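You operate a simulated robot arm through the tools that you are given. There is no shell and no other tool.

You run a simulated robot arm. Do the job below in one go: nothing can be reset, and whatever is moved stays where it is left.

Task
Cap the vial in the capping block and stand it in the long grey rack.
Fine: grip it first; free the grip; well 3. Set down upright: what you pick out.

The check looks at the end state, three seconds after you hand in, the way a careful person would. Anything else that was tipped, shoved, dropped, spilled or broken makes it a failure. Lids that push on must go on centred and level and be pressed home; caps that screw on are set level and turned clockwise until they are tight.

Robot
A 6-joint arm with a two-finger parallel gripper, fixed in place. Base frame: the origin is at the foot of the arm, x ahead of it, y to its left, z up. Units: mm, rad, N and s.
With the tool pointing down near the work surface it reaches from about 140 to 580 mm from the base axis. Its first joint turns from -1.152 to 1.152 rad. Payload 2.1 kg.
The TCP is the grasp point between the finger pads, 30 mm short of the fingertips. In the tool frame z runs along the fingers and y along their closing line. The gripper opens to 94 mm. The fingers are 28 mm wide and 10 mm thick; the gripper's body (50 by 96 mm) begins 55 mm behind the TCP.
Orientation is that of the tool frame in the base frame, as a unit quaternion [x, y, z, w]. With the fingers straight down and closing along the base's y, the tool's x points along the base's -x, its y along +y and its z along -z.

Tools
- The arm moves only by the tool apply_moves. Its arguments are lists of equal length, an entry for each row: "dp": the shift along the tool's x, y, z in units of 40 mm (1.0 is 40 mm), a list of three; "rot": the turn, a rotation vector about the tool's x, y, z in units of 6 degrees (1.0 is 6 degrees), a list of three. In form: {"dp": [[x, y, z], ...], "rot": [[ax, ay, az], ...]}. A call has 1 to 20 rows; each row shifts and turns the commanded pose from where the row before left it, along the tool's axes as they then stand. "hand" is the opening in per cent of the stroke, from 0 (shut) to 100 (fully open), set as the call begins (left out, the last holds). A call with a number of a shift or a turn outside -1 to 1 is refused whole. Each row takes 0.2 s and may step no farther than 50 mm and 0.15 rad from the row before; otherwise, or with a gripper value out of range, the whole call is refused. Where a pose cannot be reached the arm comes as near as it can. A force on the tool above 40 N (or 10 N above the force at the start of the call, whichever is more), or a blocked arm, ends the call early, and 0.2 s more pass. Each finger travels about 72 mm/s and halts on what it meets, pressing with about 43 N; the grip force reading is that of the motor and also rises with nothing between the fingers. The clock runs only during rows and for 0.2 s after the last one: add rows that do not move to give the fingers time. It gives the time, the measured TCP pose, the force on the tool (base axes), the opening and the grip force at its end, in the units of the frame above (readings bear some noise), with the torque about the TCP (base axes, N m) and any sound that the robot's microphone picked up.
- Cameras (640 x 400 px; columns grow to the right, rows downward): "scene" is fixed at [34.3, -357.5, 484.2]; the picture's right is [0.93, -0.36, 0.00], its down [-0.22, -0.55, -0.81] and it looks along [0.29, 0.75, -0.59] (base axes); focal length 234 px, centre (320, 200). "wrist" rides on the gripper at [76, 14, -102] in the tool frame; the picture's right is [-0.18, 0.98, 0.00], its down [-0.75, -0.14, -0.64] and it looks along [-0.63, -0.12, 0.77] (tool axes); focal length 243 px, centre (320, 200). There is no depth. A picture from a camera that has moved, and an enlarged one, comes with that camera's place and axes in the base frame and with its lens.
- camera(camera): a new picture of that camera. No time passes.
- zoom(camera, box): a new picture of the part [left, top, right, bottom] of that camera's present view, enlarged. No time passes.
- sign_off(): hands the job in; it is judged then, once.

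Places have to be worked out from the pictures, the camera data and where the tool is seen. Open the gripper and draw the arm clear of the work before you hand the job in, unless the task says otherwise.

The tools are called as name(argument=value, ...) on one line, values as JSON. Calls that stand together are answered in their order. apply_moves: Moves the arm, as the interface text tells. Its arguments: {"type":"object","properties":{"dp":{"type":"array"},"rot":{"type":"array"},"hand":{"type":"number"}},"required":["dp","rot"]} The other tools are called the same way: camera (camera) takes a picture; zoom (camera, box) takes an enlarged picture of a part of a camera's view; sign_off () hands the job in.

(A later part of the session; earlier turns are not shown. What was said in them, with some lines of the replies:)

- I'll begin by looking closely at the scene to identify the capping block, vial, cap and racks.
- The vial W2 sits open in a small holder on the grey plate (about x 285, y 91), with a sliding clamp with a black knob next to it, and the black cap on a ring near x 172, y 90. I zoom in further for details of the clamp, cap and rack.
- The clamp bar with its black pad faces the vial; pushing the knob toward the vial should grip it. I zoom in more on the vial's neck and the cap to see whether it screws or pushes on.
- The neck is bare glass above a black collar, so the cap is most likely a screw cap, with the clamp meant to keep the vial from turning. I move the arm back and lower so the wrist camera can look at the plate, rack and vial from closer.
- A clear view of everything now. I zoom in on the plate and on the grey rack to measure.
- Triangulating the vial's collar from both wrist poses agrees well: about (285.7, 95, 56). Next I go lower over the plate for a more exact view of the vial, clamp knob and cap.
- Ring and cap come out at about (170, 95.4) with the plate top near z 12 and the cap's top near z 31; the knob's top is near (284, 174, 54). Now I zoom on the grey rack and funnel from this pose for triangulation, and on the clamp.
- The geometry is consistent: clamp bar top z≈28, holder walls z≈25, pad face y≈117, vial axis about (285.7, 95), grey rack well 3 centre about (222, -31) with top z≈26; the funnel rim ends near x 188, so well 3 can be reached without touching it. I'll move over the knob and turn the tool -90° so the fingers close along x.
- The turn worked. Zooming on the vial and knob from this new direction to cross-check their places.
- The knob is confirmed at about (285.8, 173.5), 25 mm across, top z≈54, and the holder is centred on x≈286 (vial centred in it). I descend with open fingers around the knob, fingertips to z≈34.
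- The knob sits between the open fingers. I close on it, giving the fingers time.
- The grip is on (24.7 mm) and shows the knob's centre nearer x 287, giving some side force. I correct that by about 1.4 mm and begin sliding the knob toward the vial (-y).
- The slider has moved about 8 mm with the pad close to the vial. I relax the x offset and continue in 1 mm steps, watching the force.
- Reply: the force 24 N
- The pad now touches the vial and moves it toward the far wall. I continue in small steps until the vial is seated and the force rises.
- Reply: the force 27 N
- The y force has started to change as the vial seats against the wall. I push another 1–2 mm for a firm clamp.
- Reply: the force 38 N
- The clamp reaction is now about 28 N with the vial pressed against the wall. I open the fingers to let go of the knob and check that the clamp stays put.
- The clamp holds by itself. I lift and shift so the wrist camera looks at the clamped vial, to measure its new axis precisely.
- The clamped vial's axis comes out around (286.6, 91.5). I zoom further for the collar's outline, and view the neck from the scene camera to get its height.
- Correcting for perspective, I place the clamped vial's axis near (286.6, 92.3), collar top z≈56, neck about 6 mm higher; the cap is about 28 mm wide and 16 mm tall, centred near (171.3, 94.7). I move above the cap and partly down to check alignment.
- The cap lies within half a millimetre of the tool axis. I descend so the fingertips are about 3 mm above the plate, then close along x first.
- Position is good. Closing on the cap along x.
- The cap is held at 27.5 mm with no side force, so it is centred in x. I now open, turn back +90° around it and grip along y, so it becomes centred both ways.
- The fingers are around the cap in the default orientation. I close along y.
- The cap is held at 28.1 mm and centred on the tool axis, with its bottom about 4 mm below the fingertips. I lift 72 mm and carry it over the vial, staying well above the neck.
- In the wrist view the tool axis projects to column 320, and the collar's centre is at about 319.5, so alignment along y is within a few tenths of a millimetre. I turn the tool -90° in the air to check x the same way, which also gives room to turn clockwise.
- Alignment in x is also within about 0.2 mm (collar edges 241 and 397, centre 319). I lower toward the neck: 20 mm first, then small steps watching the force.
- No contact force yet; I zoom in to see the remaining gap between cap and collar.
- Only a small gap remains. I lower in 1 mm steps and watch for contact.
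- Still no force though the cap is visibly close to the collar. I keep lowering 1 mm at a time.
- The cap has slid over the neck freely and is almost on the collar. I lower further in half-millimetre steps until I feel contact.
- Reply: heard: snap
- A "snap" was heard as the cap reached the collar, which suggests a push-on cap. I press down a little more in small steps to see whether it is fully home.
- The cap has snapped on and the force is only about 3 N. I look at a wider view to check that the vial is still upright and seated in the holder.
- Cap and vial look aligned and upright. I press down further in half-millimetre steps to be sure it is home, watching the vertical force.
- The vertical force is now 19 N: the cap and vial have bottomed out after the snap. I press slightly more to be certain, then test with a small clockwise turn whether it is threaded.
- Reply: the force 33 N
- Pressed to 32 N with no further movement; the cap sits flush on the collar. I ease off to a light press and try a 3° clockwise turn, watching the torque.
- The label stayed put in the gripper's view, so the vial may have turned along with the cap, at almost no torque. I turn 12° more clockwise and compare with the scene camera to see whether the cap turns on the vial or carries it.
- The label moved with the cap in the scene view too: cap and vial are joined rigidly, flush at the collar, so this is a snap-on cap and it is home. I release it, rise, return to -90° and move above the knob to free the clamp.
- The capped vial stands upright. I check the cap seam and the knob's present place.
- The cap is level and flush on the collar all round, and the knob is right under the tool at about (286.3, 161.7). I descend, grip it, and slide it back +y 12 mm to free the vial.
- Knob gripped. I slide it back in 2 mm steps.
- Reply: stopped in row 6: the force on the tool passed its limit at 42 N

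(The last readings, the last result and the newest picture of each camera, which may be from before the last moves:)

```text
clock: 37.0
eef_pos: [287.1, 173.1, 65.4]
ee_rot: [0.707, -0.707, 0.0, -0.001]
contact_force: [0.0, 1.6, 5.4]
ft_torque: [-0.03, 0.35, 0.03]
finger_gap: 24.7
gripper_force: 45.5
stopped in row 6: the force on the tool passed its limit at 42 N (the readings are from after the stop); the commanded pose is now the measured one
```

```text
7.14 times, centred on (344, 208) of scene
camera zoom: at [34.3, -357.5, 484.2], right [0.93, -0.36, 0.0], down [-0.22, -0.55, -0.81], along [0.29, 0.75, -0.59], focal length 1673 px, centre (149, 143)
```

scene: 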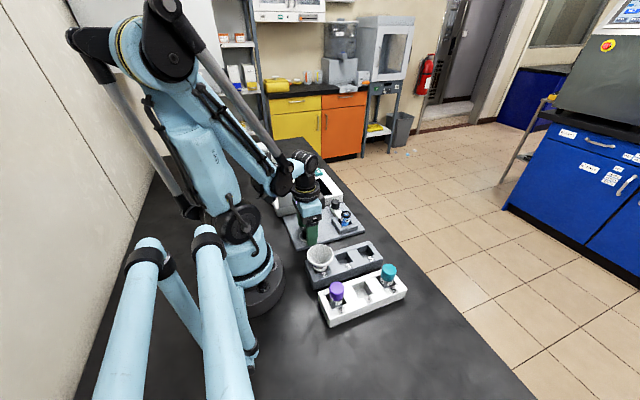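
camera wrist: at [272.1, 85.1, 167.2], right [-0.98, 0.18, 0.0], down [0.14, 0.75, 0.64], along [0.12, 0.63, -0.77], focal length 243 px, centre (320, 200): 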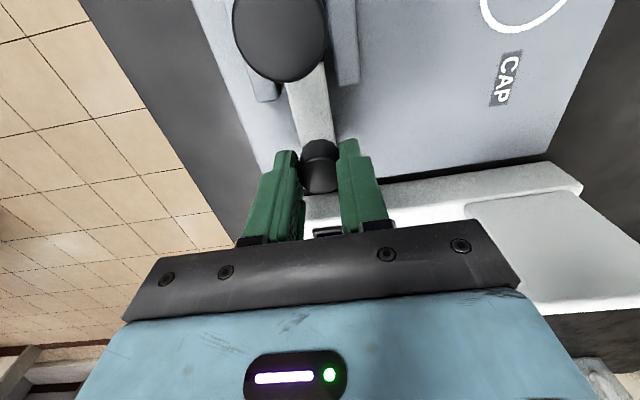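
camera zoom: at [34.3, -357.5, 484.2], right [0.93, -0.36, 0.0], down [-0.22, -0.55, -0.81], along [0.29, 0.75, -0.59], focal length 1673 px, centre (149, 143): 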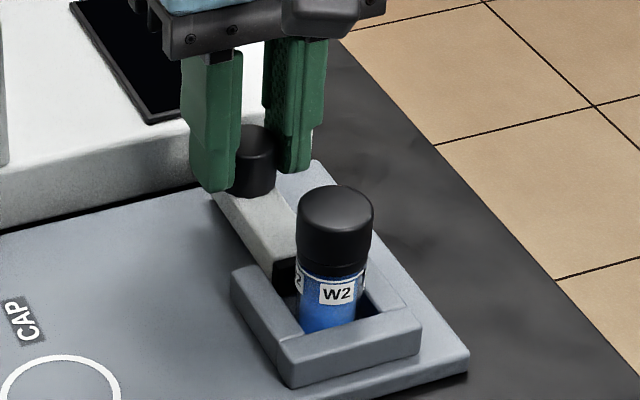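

The slider reached its open end stop (force limit), so the clamp is fully free. I release the knob, rise, and go over rack well 3 with the empty gripper to fix the well's centre precisely before picking the vial.

apply_moves(dp=[[0, 0, 0], [0, 0, 0], [0, 0, 0], [0, 0, -0.8], [0, 0, -0.8], [0, 0, -0.9], [0.8446, 0.2683, 0], [0.8446, 0.2683, 0], [0.8446, 0.2683, 0], [0.8446, 0.2683, 0], [0.8446, 0.2683, 0], [0.8446, 0.2683, 0], [0, 0, 0]], rot=[[0, 0, 0], [0, 0, 0], [0, 0, 0], [0, 0, 0], [0, 0, 0], [0, 0, 0], [0, 0, 0], [0, 0, 0], [0, 0, 0], [0, 0, 0], [0, 0, 0], [0, 0, 0], [0, 0, 0]], hand=70)

camera(camera="wrist")

zoom(camera="wrist", box=[260, 60, 380, 150])

zoom(camera="scene", box=[300, 180, 400, 280])

```text
clock: 39.9
eef_pos: [222.9, -31.6, 164.6]
ee_rot: [0.708, -0.707, 0.001, -0.001]
contact_force: [-0.5, 1.5, -0.9]
ft_torque: [-0.01, -0.01, 0.01]
finger_gap: 65.7
gripper_force: 0.0
```

```text
taken
camera wrist: at [207.7, -108.4, 266.6], right [-0.98, 0.18, 0.0], down [0.14, 0.75, 0.64], along [0.12, 0.63, -0.77], focal length 243 px, centre (320, 200)
```

wrist: 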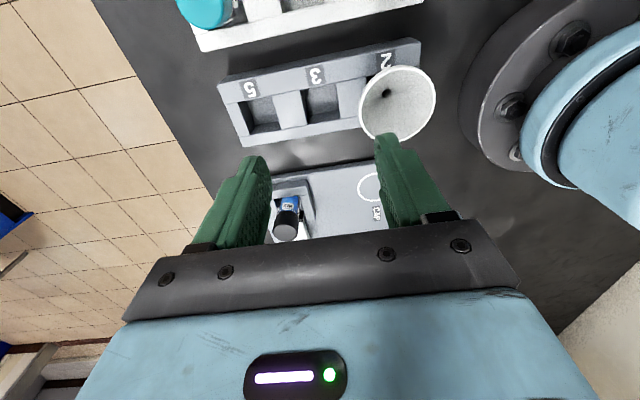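

```text
4.44 times, centred on (320, 105) of wrist
camera zoom: at [207.7, -108.4, 266.6], right [-0.98, 0.18, 0.0], down [0.14, 0.75, 0.64], along [0.12, 0.63, -0.77], focal length 1078 px, centre (320, 622)
```

zoom: 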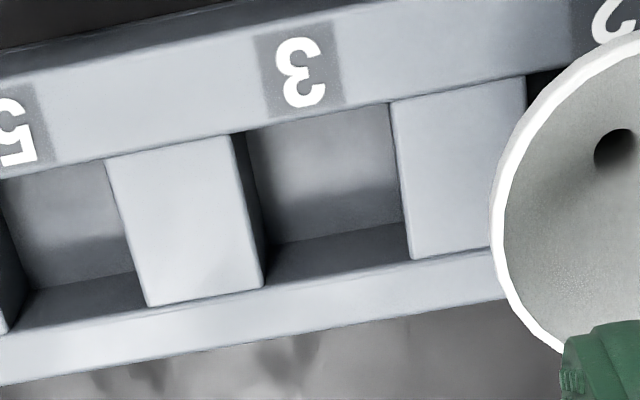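

```text
4.00 times, centred on (350, 230) of scene
camera zoom: at [34.3, -357.5, 484.2], right [0.93, -0.36, 0.0], down [-0.22, -0.55, -0.81], along [0.29, 0.75, -0.59], focal length 937 px, centre (200, 80)
```

zoom: 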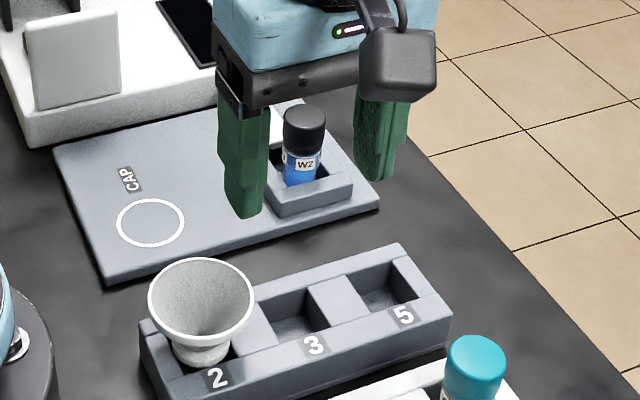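

From this pose the well is 33.8 mm square and its centre lies about 0.35 mm toward -x of the tool axis. I turn +90° to measure its y centre accurately as well.

apply_moves(dp=[[0, 0, 0], [0, 0, 0], [0, 0, 0], [0, 0, 0], [0, 0, 0], [0, 0, 0], [0, 0, 0], [0, 0, 0], [0, 0, 0], [0, 0, 0], [0, 0, 0], [0, 0, 0], [0, 0, 0], [0, 0, 0], [0, 0, 0], [0, 0, 0]], rot=[[0, 0, 1], [0, 0, 1], [0, 0, 1], [0, 0, 1], [0, 0, 1], [0, 0, 1], [0, 0, 1], [0, 0, 1], [0, 0, 1], [0, 0, 1], [0, 0, 1], [0, 0, 1], [0, 0, 1], [0, 0, 1], [0, 0, 1], [0, 0, 0]])

camera(camera="wrist")

zoom(camera="wrist", box=[260, 60, 380, 150])

```text
clock: 43.2
eef_pos: [222.1, -30.2, 165.2]
ee_rot: [0.001, 1.0, 0.001, 0.0]
contact_force: [0.3, 0.1, 0.3]
ft_torque: [0.0, 0.01, -0.03]
finger_gap: 66.0
gripper_force: 0.0
```

```text
taken
camera wrist: at [146.1, -16.7, 266.7], right [0.19, 0.98, 0.0], down [0.75, -0.14, 0.64], along [0.63, -0.12, -0.77], focal length 243 px, centre (320, 200)
```

wrist: 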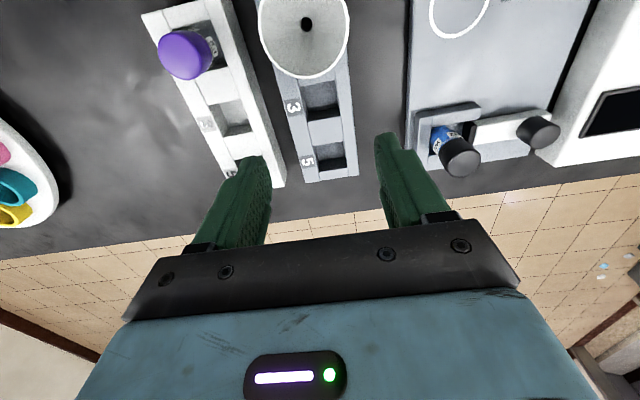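

```text
4.44 times, centred on (320, 105) of wrist
camera zoom: at [146.1, -16.7, 266.7], right [0.19, 0.98, 0.0], down [0.75, -0.14, 0.64], along [0.63, -0.12, -0.77], focal length 1078 px, centre (320, 622)
```

zoom: 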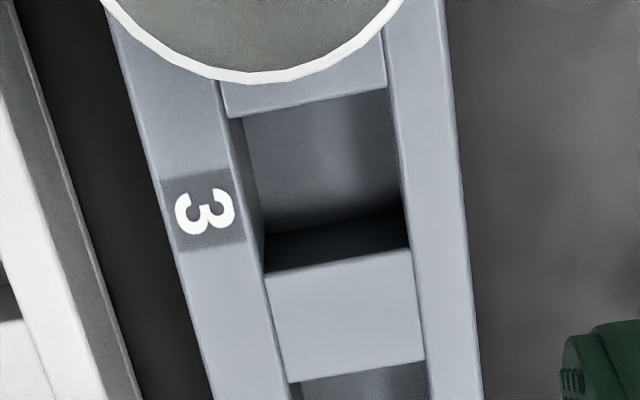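

Combining both views, well 3's centre is within about 0.4 mm of the current tool axis; I'll remember this commanded place. Now I move over the capped vial and check alignment there.

apply_moves(dp=[[-0.4025, 0.769, 0], [-0.4025, 0.769, 0], [-0.4025, 0.769, 0], [-0.4025, 0.769, 0], [0, 0, 0.5], [0, 0, 0.5], [0, 0, 0], [0, 0, 0]], rot=[[0, 0, 0], [0, 0, 0], [0, 0, 0], [0, 0, 0], [0, 0, 0], [0, 0, 0], [0, 0, 0], [0, 0, 0]])

camera(camera="wrist")

zoom(camera="wrist", box=[260, 80, 380, 180])

zoom(camera="scene", box=[316, 180, 372, 236])

```text
clock: 45.0
eef_pos: [287.3, 91.4, 124.8]
ee_rot: [0.001, 1.0, 0.001, 0.001]
contact_force: [0.4, 0.1, -0.5]
ft_torque: [-0.02, 0.0, 0.01]
finger_gap: 65.8
gripper_force: 0.1
```

```text
taken
camera wrist: at [210.6, 105.8, 226.4], right [0.18, 0.98, 0.0], down [0.75, -0.14, 0.64], along [0.63, -0.12, -0.77], focal length 243 px, centre (320, 200)
```

wrist: 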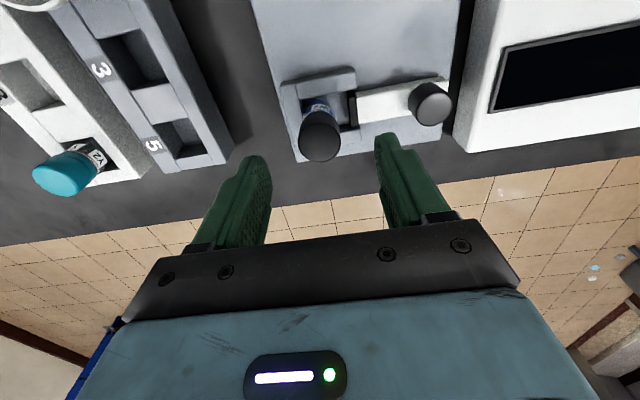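

```text
4.00 times, centred on (320, 130) of wrist
camera zoom: at [210.6, 105.8, 226.4], right [0.18, 0.98, 0.0], down [0.75, -0.14, 0.64], along [0.63, -0.12, -0.77], focal length 970 px, centre (320, 480)
```

zoom: 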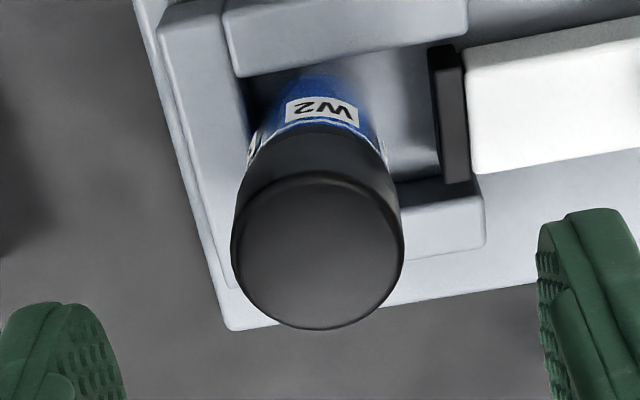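

```text
7.14 times, centred on (344, 208) of scene
camera zoom: at [34.3, -357.5, 484.2], right [0.93, -0.36, 0.0], down [-0.22, -0.55, -0.81], along [0.29, 0.75, -0.59], focal length 1673 px, centre (149, 143)
```

zoom: 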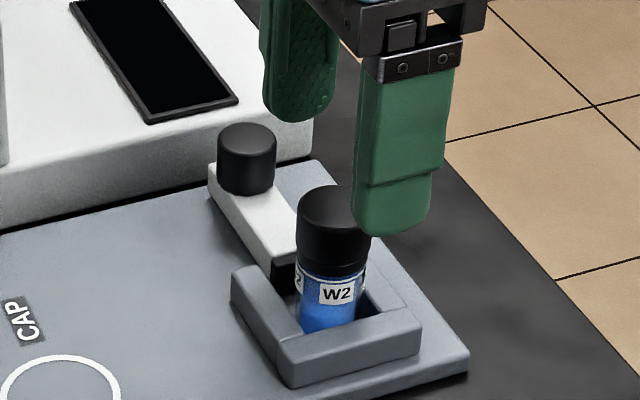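

The cap is within about half a millimetre of the tool axis. I make the small correction and descend so the fingertips reach z≈48, around the collar and cap.

apply_moves(dp=[[0.0075, -0.01, 0.5], [0, 0, 0.5], [0, 0, 0.15], [0, 0, 0]], rot=[[0, 0, 0], [0, 0, 0], [0, 0, 0], [0, 0, 0]])

zoom(camera="wrist", box=[240, 80, 400, 200])

zoom(camera="scene", box=[316, 180, 372, 236])

```text
clock: 46.0
eef_pos: [287.3, 92.5, 78.6]
ee_rot: [0.0, 1.0, 0.001, 0.001]
contact_force: [0.8, -1.1, 0.6]
ft_torque: [-0.02, 0.0, -0.03]
finger_gap: 65.7
gripper_force: 0.1
```

```text
3.33 times, centred on (320, 140) of wrist
camera zoom: at [210.4, 106.1, 180.6], right [0.18, 0.98, 0.0], down [0.75, -0.14, 0.64], along [0.63, -0.12, -0.77], focal length 809 px, centre (320, 400)
```

zoom: 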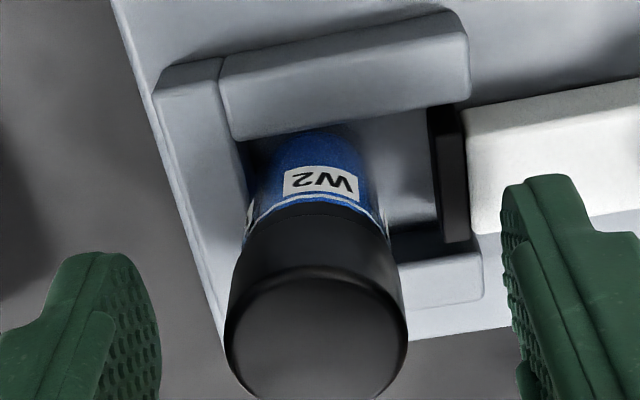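

```text
7.14 times, centred on (344, 208) of scene
camera zoom: at [34.3, -357.5, 484.2], right [0.93, -0.36, 0.0], down [-0.22, -0.55, -0.81], along [0.29, 0.75, -0.59], focal length 1673 px, centre (149, 143)
```

zoom: 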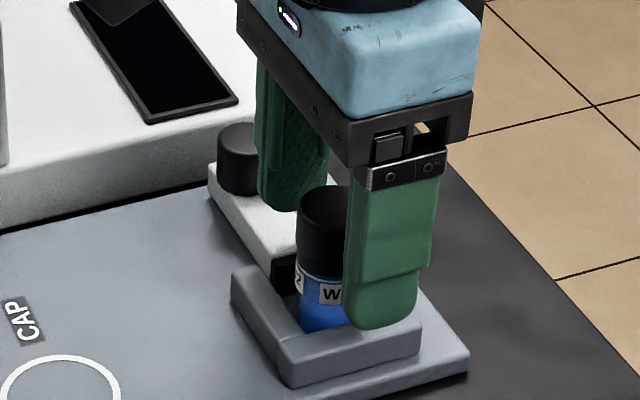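

Fingers straddle the cap; it sits about half a millimetre toward -y, so I nudge and close on it.

apply_moves(dp=[[0, -0.01, 0], [0, 0, 0], [0, 0, 0], [0, 0, 0], [0, 0, 0]], rot=[[0, 0, 0], [0, 0, 0], [0, 0, 0], [0, 0, 0], [0, 0, 0]], hand=0)

zoom(camera="wrist", box=[240, 80, 400, 200])

zoom(camera="scene", box=[316, 180, 372, 236])

```text
clock: 47.2
eef_pos: [286.9, 91.6, 79.9]
ee_rot: [0.0, 1.0, 0.002, 0.001]
contact_force: [-0.2, -0.2, -0.6]
ft_torque: [0.03, 0.0, 0.01]
finger_gap: 28.0
gripper_force: 42.6
```

```text
3.33 times, centred on (320, 140) of wrist
camera zoom: at [210.3, 105.7, 181.0], right [0.18, 0.98, 0.0], down [0.75, -0.14, 0.64], along [0.63, -0.12, -0.77], focal length 809 px, centre (320, 400)
```

zoom: 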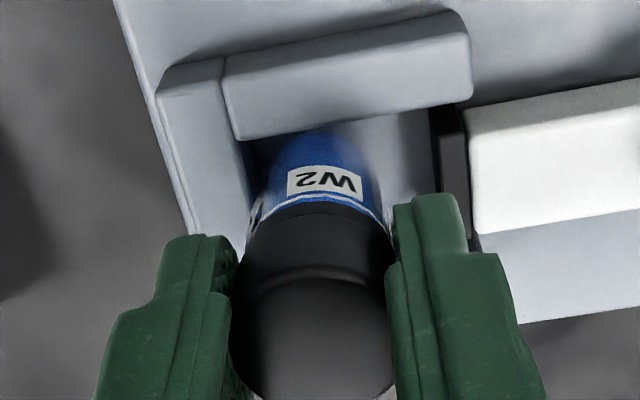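

```text
7.14 times, centred on (344, 208) of scene
camera zoom: at [34.3, -357.5, 484.2], right [0.93, -0.36, 0.0], down [-0.22, -0.55, -0.81], along [0.29, 0.75, -0.59], focal length 1673 px, centre (149, 143)
```

zoom: 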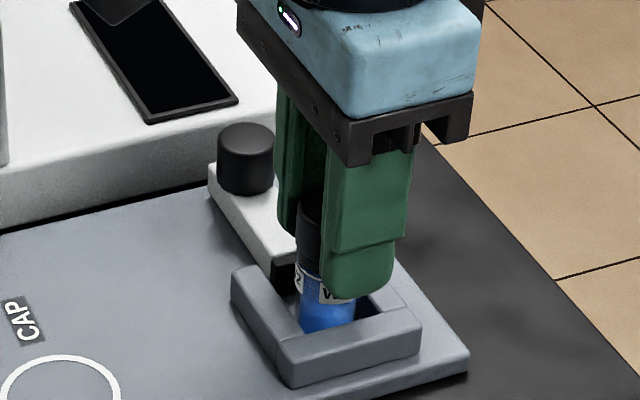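

Gripped at 28.0 mm. I lift slowly straight up and check that the whole vial comes along.

apply_moves(dp=[[0, 0, -0.2], [0, 0, -0.3], [0, 0, -0.4], [0, 0, -0.5], [0, 0, -0.5], [0, 0, -0.3], [0, 0, 0], [0, 0, 0]], rot=[[0, 0, 0], [0, 0, 0], [0, 0, 0], [0, 0, 0], [0, 0, 0], [0, 0, 0], [0, 0, 0], [0, 0, 0]])

zoom(camera="scene", box=[310, 150, 380, 230])

zoom(camera="wrist", box=[240, 60, 400, 200])

```text
clock: 49.0
eef_pos: [286.7, 91.1, 168.0]
ee_rot: [0.001, 1.0, 0.001, 0.001]
contact_force: [-0.1, -0.4, -0.4]
ft_torque: [0.0, -0.02, -0.03]
finger_gap: 28.1
gripper_force: 42.4
```

```text
5.00 times, centred on (345, 190) of scene
camera zoom: at [34.3, -357.5, 484.2], right [0.93, -0.36, 0.0], down [-0.22, -0.55, -0.81], along [0.29, 0.75, -0.59], focal length 1171 px, centre (195, 250)
```

zoom: 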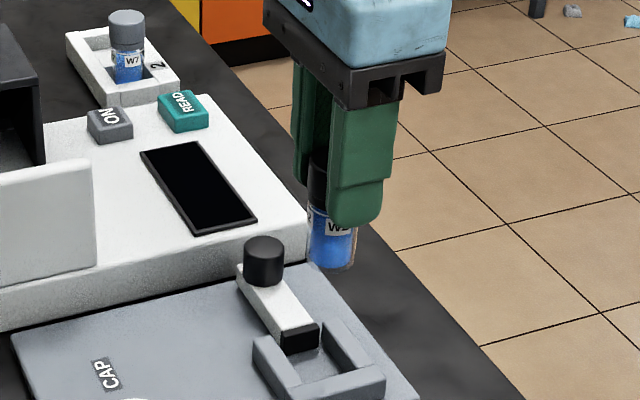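

```text
2.86 times, centred on (320, 130) of wrist
camera zoom: at [210.6, 105.7, 269.4], right [0.18, 0.98, 0.0], down [0.75, -0.14, 0.64], along [0.63, -0.12, -0.77], focal length 693 px, centre (320, 400)
```

zoom: 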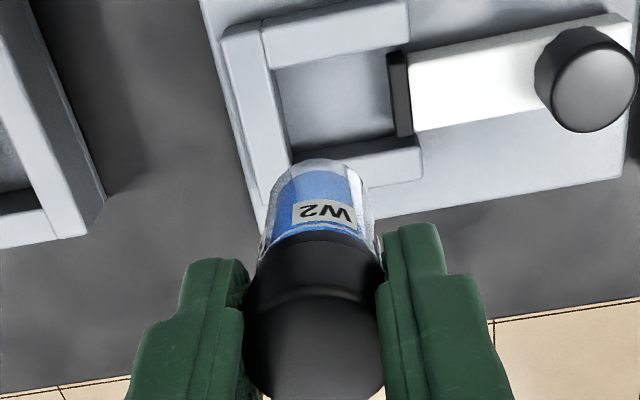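

The capped vial hangs straight in the grip. I carry it over well 3 and lower until its base is about 10 mm above the rack.

apply_moves(dp=[[0.4019, -0.7621, 0], [0.4019, -0.7621, 0], [0.4019, -0.7621, 0], [0.4019, -0.7621, 0], [0, 0, 0], [0, 0, 0.5], [0, 0, 0.6], [0, 0, 0.5], [0, 0, 0], [0, 0, 0]], rot=[[0, 0, 0], [0, 0, 0], [0, 0, 0], [0, 0, 0], [0, 0, 0], [0, 0, 0], [0, 0, 0], [0, 0, 0], [0, 0, 0], [0, 0, 0]])

camera(camera="wrist")

zoom(camera="wrist", box=[240, 60, 400, 200])

zoom(camera="scene", box=[300, 190, 400, 290])

```text
clock: 51.2
eef_pos: [222.0, -31.5, 103.9]
ee_rot: [0.0, 1.0, 0.001, 0.001]
contact_force: [0.9, -0.1, -0.2]
ft_torque: [-0.02, -0.04, 0.01]
finger_gap: 28.1
gripper_force: 43.5
```

```text
taken
camera wrist: at [146.4, -16.7, 204.2], right [0.18, 0.98, 0.0], down [0.75, -0.14, 0.64], along [0.63, -0.12, -0.77], focal length 243 px, centre (320, 200)
```

wrist: 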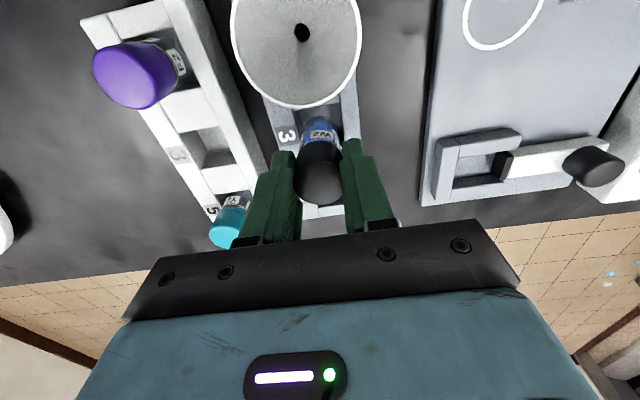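

```text
2.86 times, centred on (320, 130) of wrist
camera zoom: at [146.4, -16.7, 204.2], right [0.18, 0.98, 0.0], down [0.75, -0.14, 0.64], along [0.63, -0.12, -0.77], focal length 693 px, centre (320, 400)
```

zoom: 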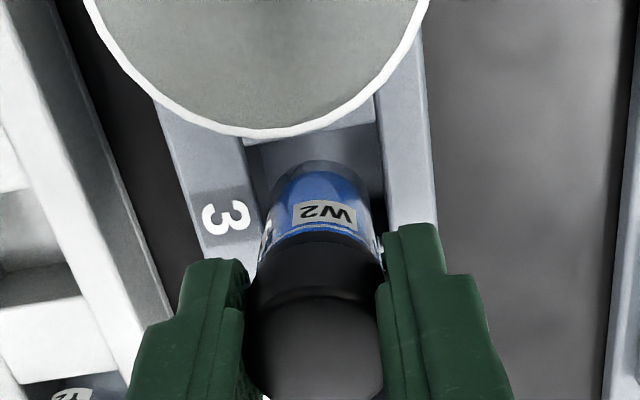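

```text
4.00 times, centred on (350, 240) of scene
camera zoom: at [34.3, -357.5, 484.2], right [0.93, -0.36, 0.0], down [-0.22, -0.55, -0.81], along [0.29, 0.75, -0.59], focal length 937 px, centre (200, 40)
```

zoom: 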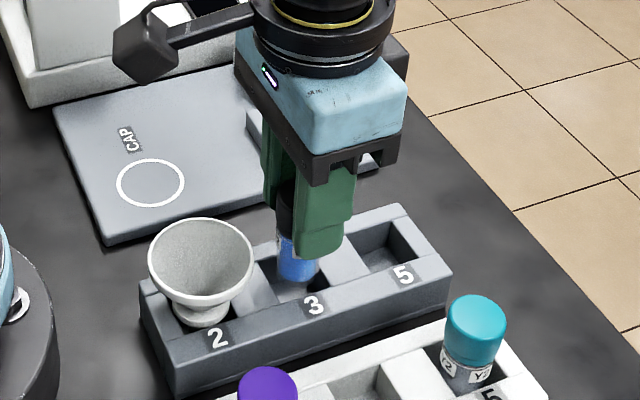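

The vial's base lines up with well 3 in both views (edges as predicted). I lower it into the well in small steps, watching side forces.

apply_moves(dp=[[0, 0, 0.1], [0, 0, 0.1], [0, 0, 0.1], [0, 0, 0.1], [0, 0, 0]], rot=[[0, 0, 0], [0, 0, 0], [0, 0, 0], [0, 0, 0], [0, 0, 0]])

zoom(camera="wrist", box=[240, 60, 400, 200])

zoom(camera="scene", box=[310, 210, 380, 280])

```text
clock: 52.5
eef_pos: [223.5, -30.7, 87.4]
ee_rot: [0.0, 1.0, 0.0, 0.001]
contact_force: [0.3, 0.9, -0.8]
ft_torque: [-0.04, 0.01, -0.01]
finger_gap: 27.9
gripper_force: 42.8
```

```text
2.86 times, centred on (320, 130) of wrist
camera zoom: at [146.0, -16.6, 188.8], right [0.18, 0.98, 0.0], down [0.75, -0.14, 0.64], along [0.63, -0.12, -0.77], focal length 693 px, centre (320, 400)
```

zoom: 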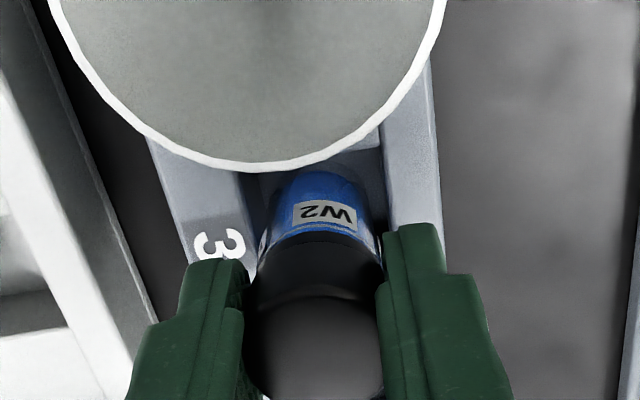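

```text
5.71 times, centred on (345, 245) of scene
camera zoom: at [34.3, -357.5, 484.2], right [0.93, -0.36, 0.0], down [-0.22, -0.55, -0.81], along [0.29, 0.75, -0.59], focal length 1339 px, centre (177, -57)
```

zoom: 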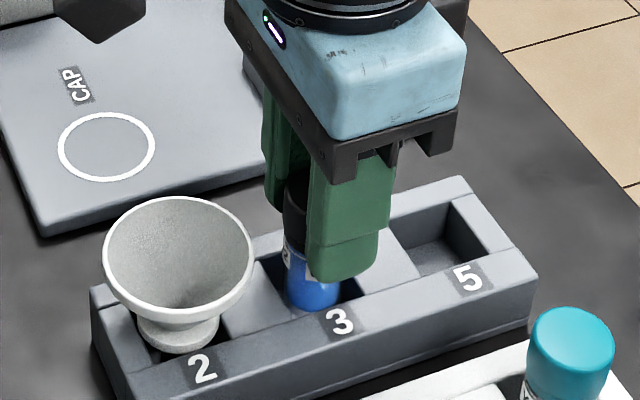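

No contact; the vial is entering the well centrally. I continue down.

apply_moves(dp=[[0, 0, 0.05], [0, 0, 0.05], [0, 0, 0.05], [0, 0, 0.05], [0, 0, 0]], rot=[[0, 0, 0], [0, 0, 0], [0, 0, 0], [0, 0, 0], [0, 0, 0]])

zoom(camera="scene", box=[310, 210, 380, 280])

```text
clock: 53.6
eef_pos: [223.8, -30.8, 79.7]
ee_rot: [-0.001, 1.0, 0.001, 0.001]
contact_force: [0.7, -0.8, -0.4]
ft_torque: [-0.02, -0.01, -0.01]
finger_gap: 28.0
gripper_force: 42.7
```

```text
5.71 times, centred on (345, 245) of scene
camera zoom: at [34.3, -357.5, 484.2], right [0.93, -0.36, 0.0], down [-0.22, -0.55, -0.81], along [0.29, 0.75, -0.59], focal length 1339 px, centre (177, -57)
```

zoom: 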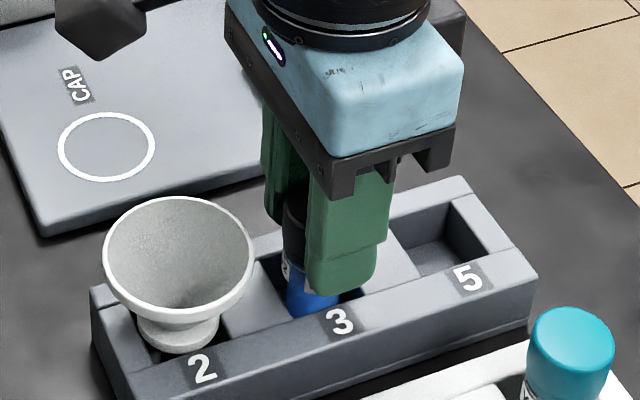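

Still no contact. I keep lowering in 1 mm steps until the base touches the floor of the well.

apply_moves(dp=[[0, 0, 0.025], [0, 0, 0.025], [0, 0, 0.025], [0, 0, 0.025], [0, 0, 0]], rot=[[0, 0, 0], [0, 0, 0], [0, 0, 0], [0, 0, 0], [0, 0, 0]])

```text
clock: 54.9
eef_pos: [222.9, -29.8, 75.0]
ee_rot: [0.001, 1.0, 0.0, 0.001]
contact_force: [0.2, 0.5, -0.5]
ft_torque: [0.02, 0.02, 0.0]
finger_gap: 27.8
gripper_force: 43.2
```

No contact yet; four more 1 mm steps.

apply_moves(dp=[[0, 0, 0.025], [0, 0, 0.025], [0, 0, 0.0125], [0, 0, 0]], rot=[[0, 0, 0], [0, 0, 0], [0, 0, 0], [0, 0, 0]])

zoom(camera="scene", box=[310, 210, 380, 280])

zoom(camera="wrist", box=[240, 60, 400, 200])

```text
clock: 55.6
eef_pos: [222.7, -30.4, 74.8]
ee_rot: [0.0, 1.0, 0.001, -0.002]
contact_force: [-2.2, 1.2, 18.9]
ft_torque: [0.01, 0.07, -0.03]
finger_gap: 28.0
gripper_force: 43.3
stopped in row 3: the force on the tool passed its limit at 42 N (the readings are from after the stop); the commanded pose is now the measured one
```

```text
5.71 times, centred on (345, 245) of scene
camera zoom: at [34.3, -357.5, 484.2], right [0.93, -0.36, 0.0], down [-0.22, -0.55, -0.81], along [0.29, 0.75, -0.59], focal length 1339 px, centre (177, -57)
```

zoom: 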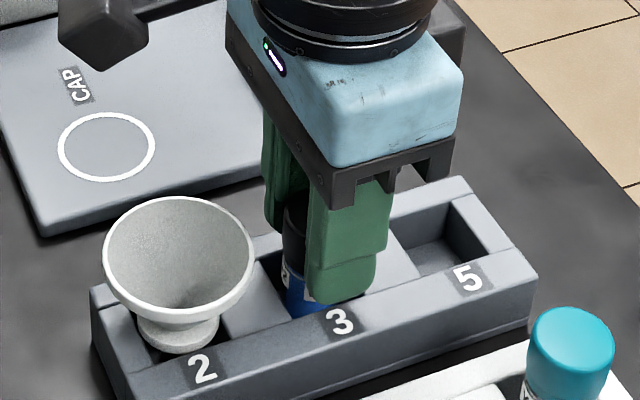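

```text
2.86 times, centred on (320, 130) of wrist
camera zoom: at [146.9, -16.5, 175.6], right [0.18, 0.98, 0.0], down [0.75, -0.14, 0.64], along [0.63, -0.12, -0.77], focal length 693 px, centre (320, 400)
```

zoom: 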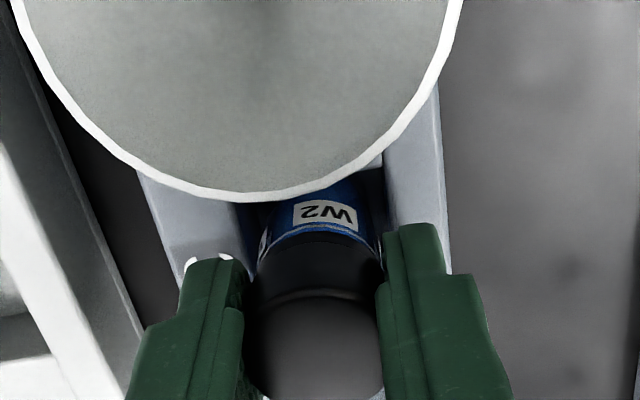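

The vial's base has met the floor of the well (vertical force only), fingertips still well above the rack. I ease the pressure slightly, then open the fingers gently to about 48 mm.

apply_moves(dp=[[0, 0, -0.018], [0, 0, 0]], rot=[[0, 0, 0], [0, 0, 0]])

apply_moves(dp=[[0, 0, 0], [0, 0, 0], [0, 0, 0], [0, 0, 0]], rot=[[0, 0, 0], [0, 0, 0], [0, 0, 0], [0, 0, 0]], hand=52)

zoom(camera="wrist", box=[240, 60, 400, 200])

zoom(camera="scene", box=[310, 210, 380, 280])

```text
clock: 56.2
eef_pos: [224.5, -30.6, 74.6]
ee_rot: [0.0, 1.0, 0.001, 0.001]
contact_force: [0.4, 0.8, 6.3]
ft_torque: [-0.03, 0.0, -0.01]
finger_gap: 27.9
gripper_force: 43.4
```

```text
clock: 57.2
eef_pos: [223.0, -31.2, 74.9]
ee_rot: [-0.001, 1.0, 0.001, 0.0]
contact_force: [0.0, -0.1, -0.7]
ft_torque: [0.0, 0.01, 0.02]
finger_gap: 49.0
gripper_force: 0.0
```

```text
2.86 times, centred on (320, 130) of wrist
camera zoom: at [146.6, -16.5, 175.7], right [0.18, 0.98, 0.0], down [0.75, -0.14, 0.64], along [0.63, -0.12, -0.77], focal length 693 px, centre (320, 400)
```

zoom: 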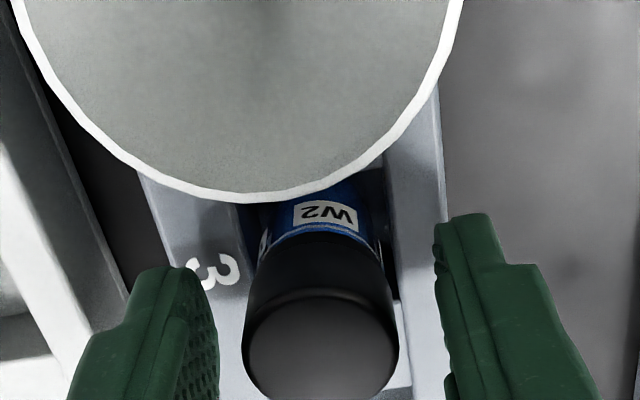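

```text
5.71 times, centred on (345, 245) of scene
camera zoom: at [34.3, -357.5, 484.2], right [0.93, -0.36, 0.0], down [-0.22, -0.55, -0.81], along [0.29, 0.75, -0.59], focal length 1339 px, centre (177, -57)
```

zoom: 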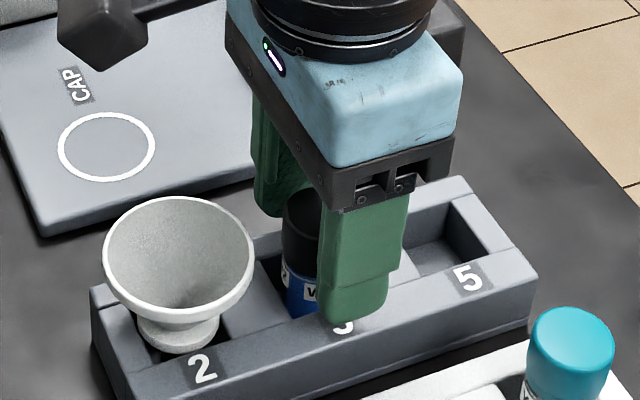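

The vial stands free in the well and the fingers are clear on both sides. I rise straight up well above everything.

apply_moves(dp=[[0, 0, -0.25], [0, 0, -0.6], [0, 0, -0.9], [0, 0, -0.9], [0, 0, -0.9], [0, 0, -0.9], [0, 0, 0]], rot=[[0, 0, 0], [0, 0, 0], [0, 0, 0], [0, 0, 0], [0, 0, 0], [0, 0, 0], [0, 0, 0]])

camera(camera="wrist")

camera(camera="scene")

zoom(camera="scene", box=[310, 200, 390, 280])

```text
clock: 58.8
eef_pos: [222.6, -31.3, 253.4]
ee_rot: [0.0, 1.0, 0.001, 0.0]
contact_force: [-0.1, -0.5, -0.1]
ft_torque: [0.01, -0.02, 0.0]
finger_gap: 48.7
gripper_force: 0.1
```

```text
taken
camera wrist: at [146.6, -16.7, 354.4], right [0.18, 0.98, 0.0], down [0.75, -0.14, 0.64], along [0.63, -0.12, -0.77], focal length 243 px, centre (320, 200)
```

wrist: 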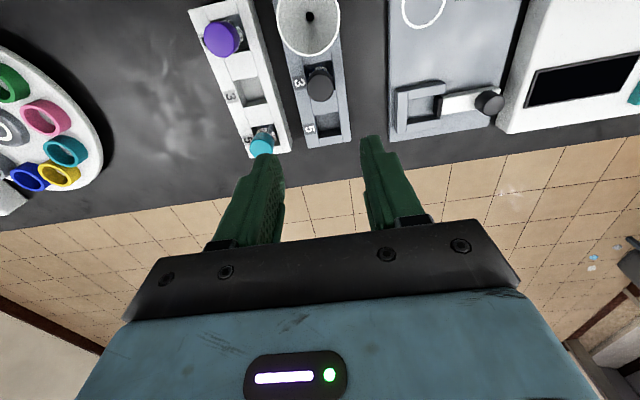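

```text
taken
```

scene: 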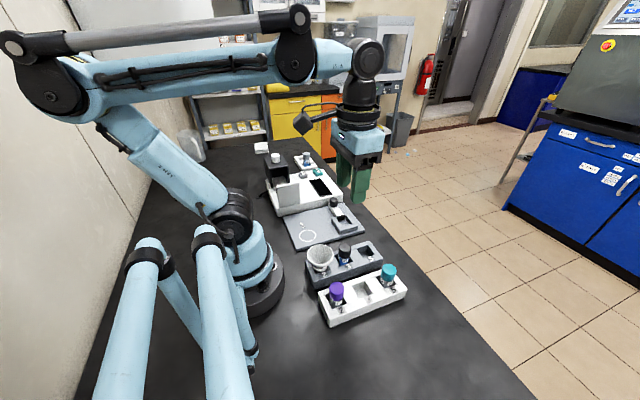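

```text
5.00 times, centred on (350, 240) of scene
camera zoom: at [34.3, -357.5, 484.2], right [0.93, -0.36, 0.0], down [-0.22, -0.55, -0.81], along [0.29, 0.75, -0.59], focal length 1171 px, centre (170, 0)
```

zoom: 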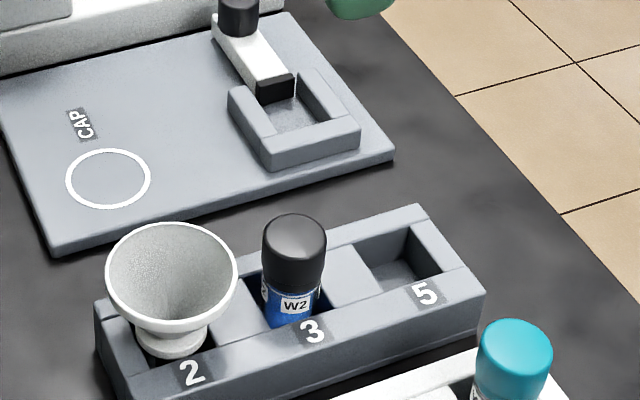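

The vial stands in well 3, cap on, funnel untouched. I zoom in to check uprightness and the cap seam, and look at the remaining items on the left of the bench to be sure this is the only long grey rack.

zoom(camera="scene", box=[332, 236, 360, 266])

zoom(camera="wrist", box=[270, 20, 370, 160])

zoom(camera="wrist", box=[0, 20, 160, 230])

```text
13.33 times, centred on (346, 251) of scene
camera zoom: at [34.3, -357.5, 484.2], right [0.93, -0.36, 0.0], down [-0.22, -0.55, -0.81], along [0.29, 0.75, -0.59], focal length 3124 px, centre (-27, -480)
```

zoom: 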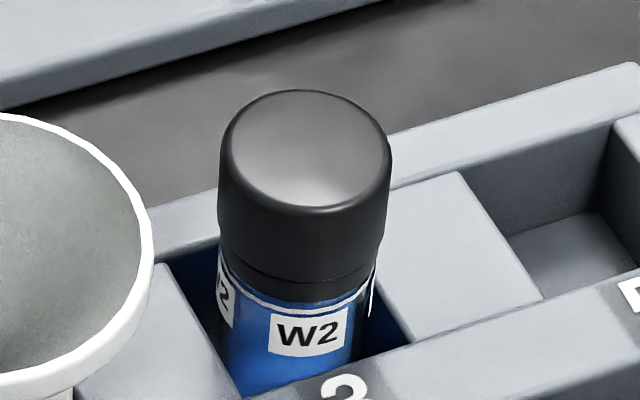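

```text
2.86 times, centred on (320, 90) of wrist
camera zoom: at [146.6, -16.7, 354.4], right [0.18, 0.98, 0.0], down [0.75, -0.14, 0.64], along [0.63, -0.12, -0.77], focal length 693 px, centre (320, 514)
```

zoom: 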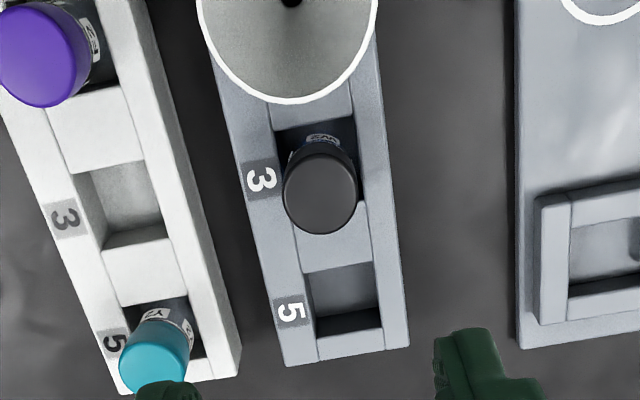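

```text
1.90 times, centred on (80, 125) of wrist
camera zoom: at [146.6, -16.7, 354.4], right [0.18, 0.98, 0.0], down [0.75, -0.14, 0.64], along [0.63, -0.12, -0.77], focal length 462 px, centre (777, 343)
```

zoom: 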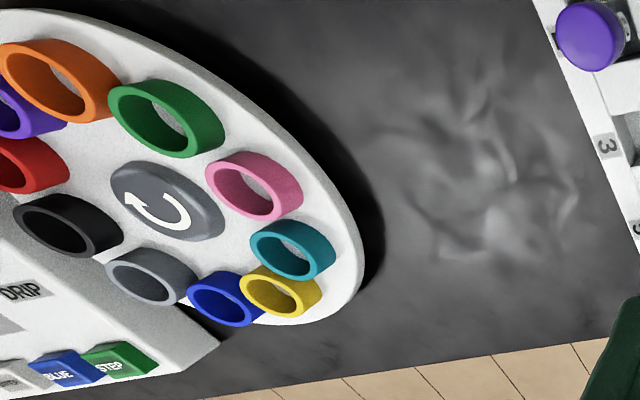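

Everything is in order: vial upright in well 3 of the grey rack, cap flush and level, clamp open, funnel and other vials where they were; the other items are a dispenser carousel, not racks. I draw the arm farther up and open the gripper fully.

apply_moves(dp=[[0, 0, -0.9], [0, 0, -0.9], [0, 0, -0.9], [0, 0, 0], [0, 0, 0]], rot=[[0, 0, 0], [0, 0, 0], [0, 0, 0], [0, 0, 0], [0, 0, 0]], hand=100)

camera(camera="scene")

```text
clock: 60.0
eef_pos: [223.6, -30.1, 361.3]
ee_rot: [0.0, 1.0, 0.0, -0.001]
contact_force: [-0.5, 0.3, 0.2]
ft_torque: [-0.02, -0.03, -0.04]
finger_gap: 93.9
gripper_force: 0.1
```

```text
taken
```

scene: 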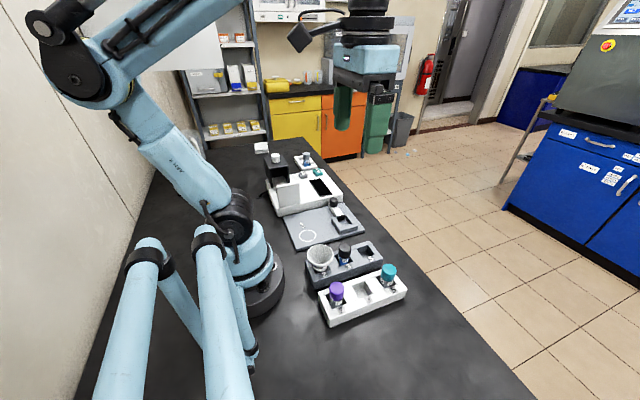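

The arm is clear, the gripper is open, and the scene shows the capped vial upright in well 3 with nothing else disturbed. I hand the job in.

sign_off()

```text
The job is handed in.
```

The vial from the capping block is capped and standing upright in well 3 of the grey rack. I've handed the job in and don't have a result back yet.

- **Clamp:** I slid the knob in to grip the vial before capping. Afterwards I slid it back to its open stop. The clamp held lightly, and the vial turned with the cap when I tried a small clockwise turn.
- **Cap:** I treated it as a push-on cap, not a screw cap. It snapped on, then sat level and flush on the collar with no further movement at about 32 N of pressing.
- **Placement:** While lowering the vial into the well, the force limit stopped the move briefly at 42 N as its base met the floor. I eased off before letting go, and the vial stands straight.
- **Everything else:** The final pictures show the funnel and the other vials where they were. I didn't need to take anything out of the rack, since the funnel in well 2 left enough room.

The gripper is open and the arm is well above the bench.
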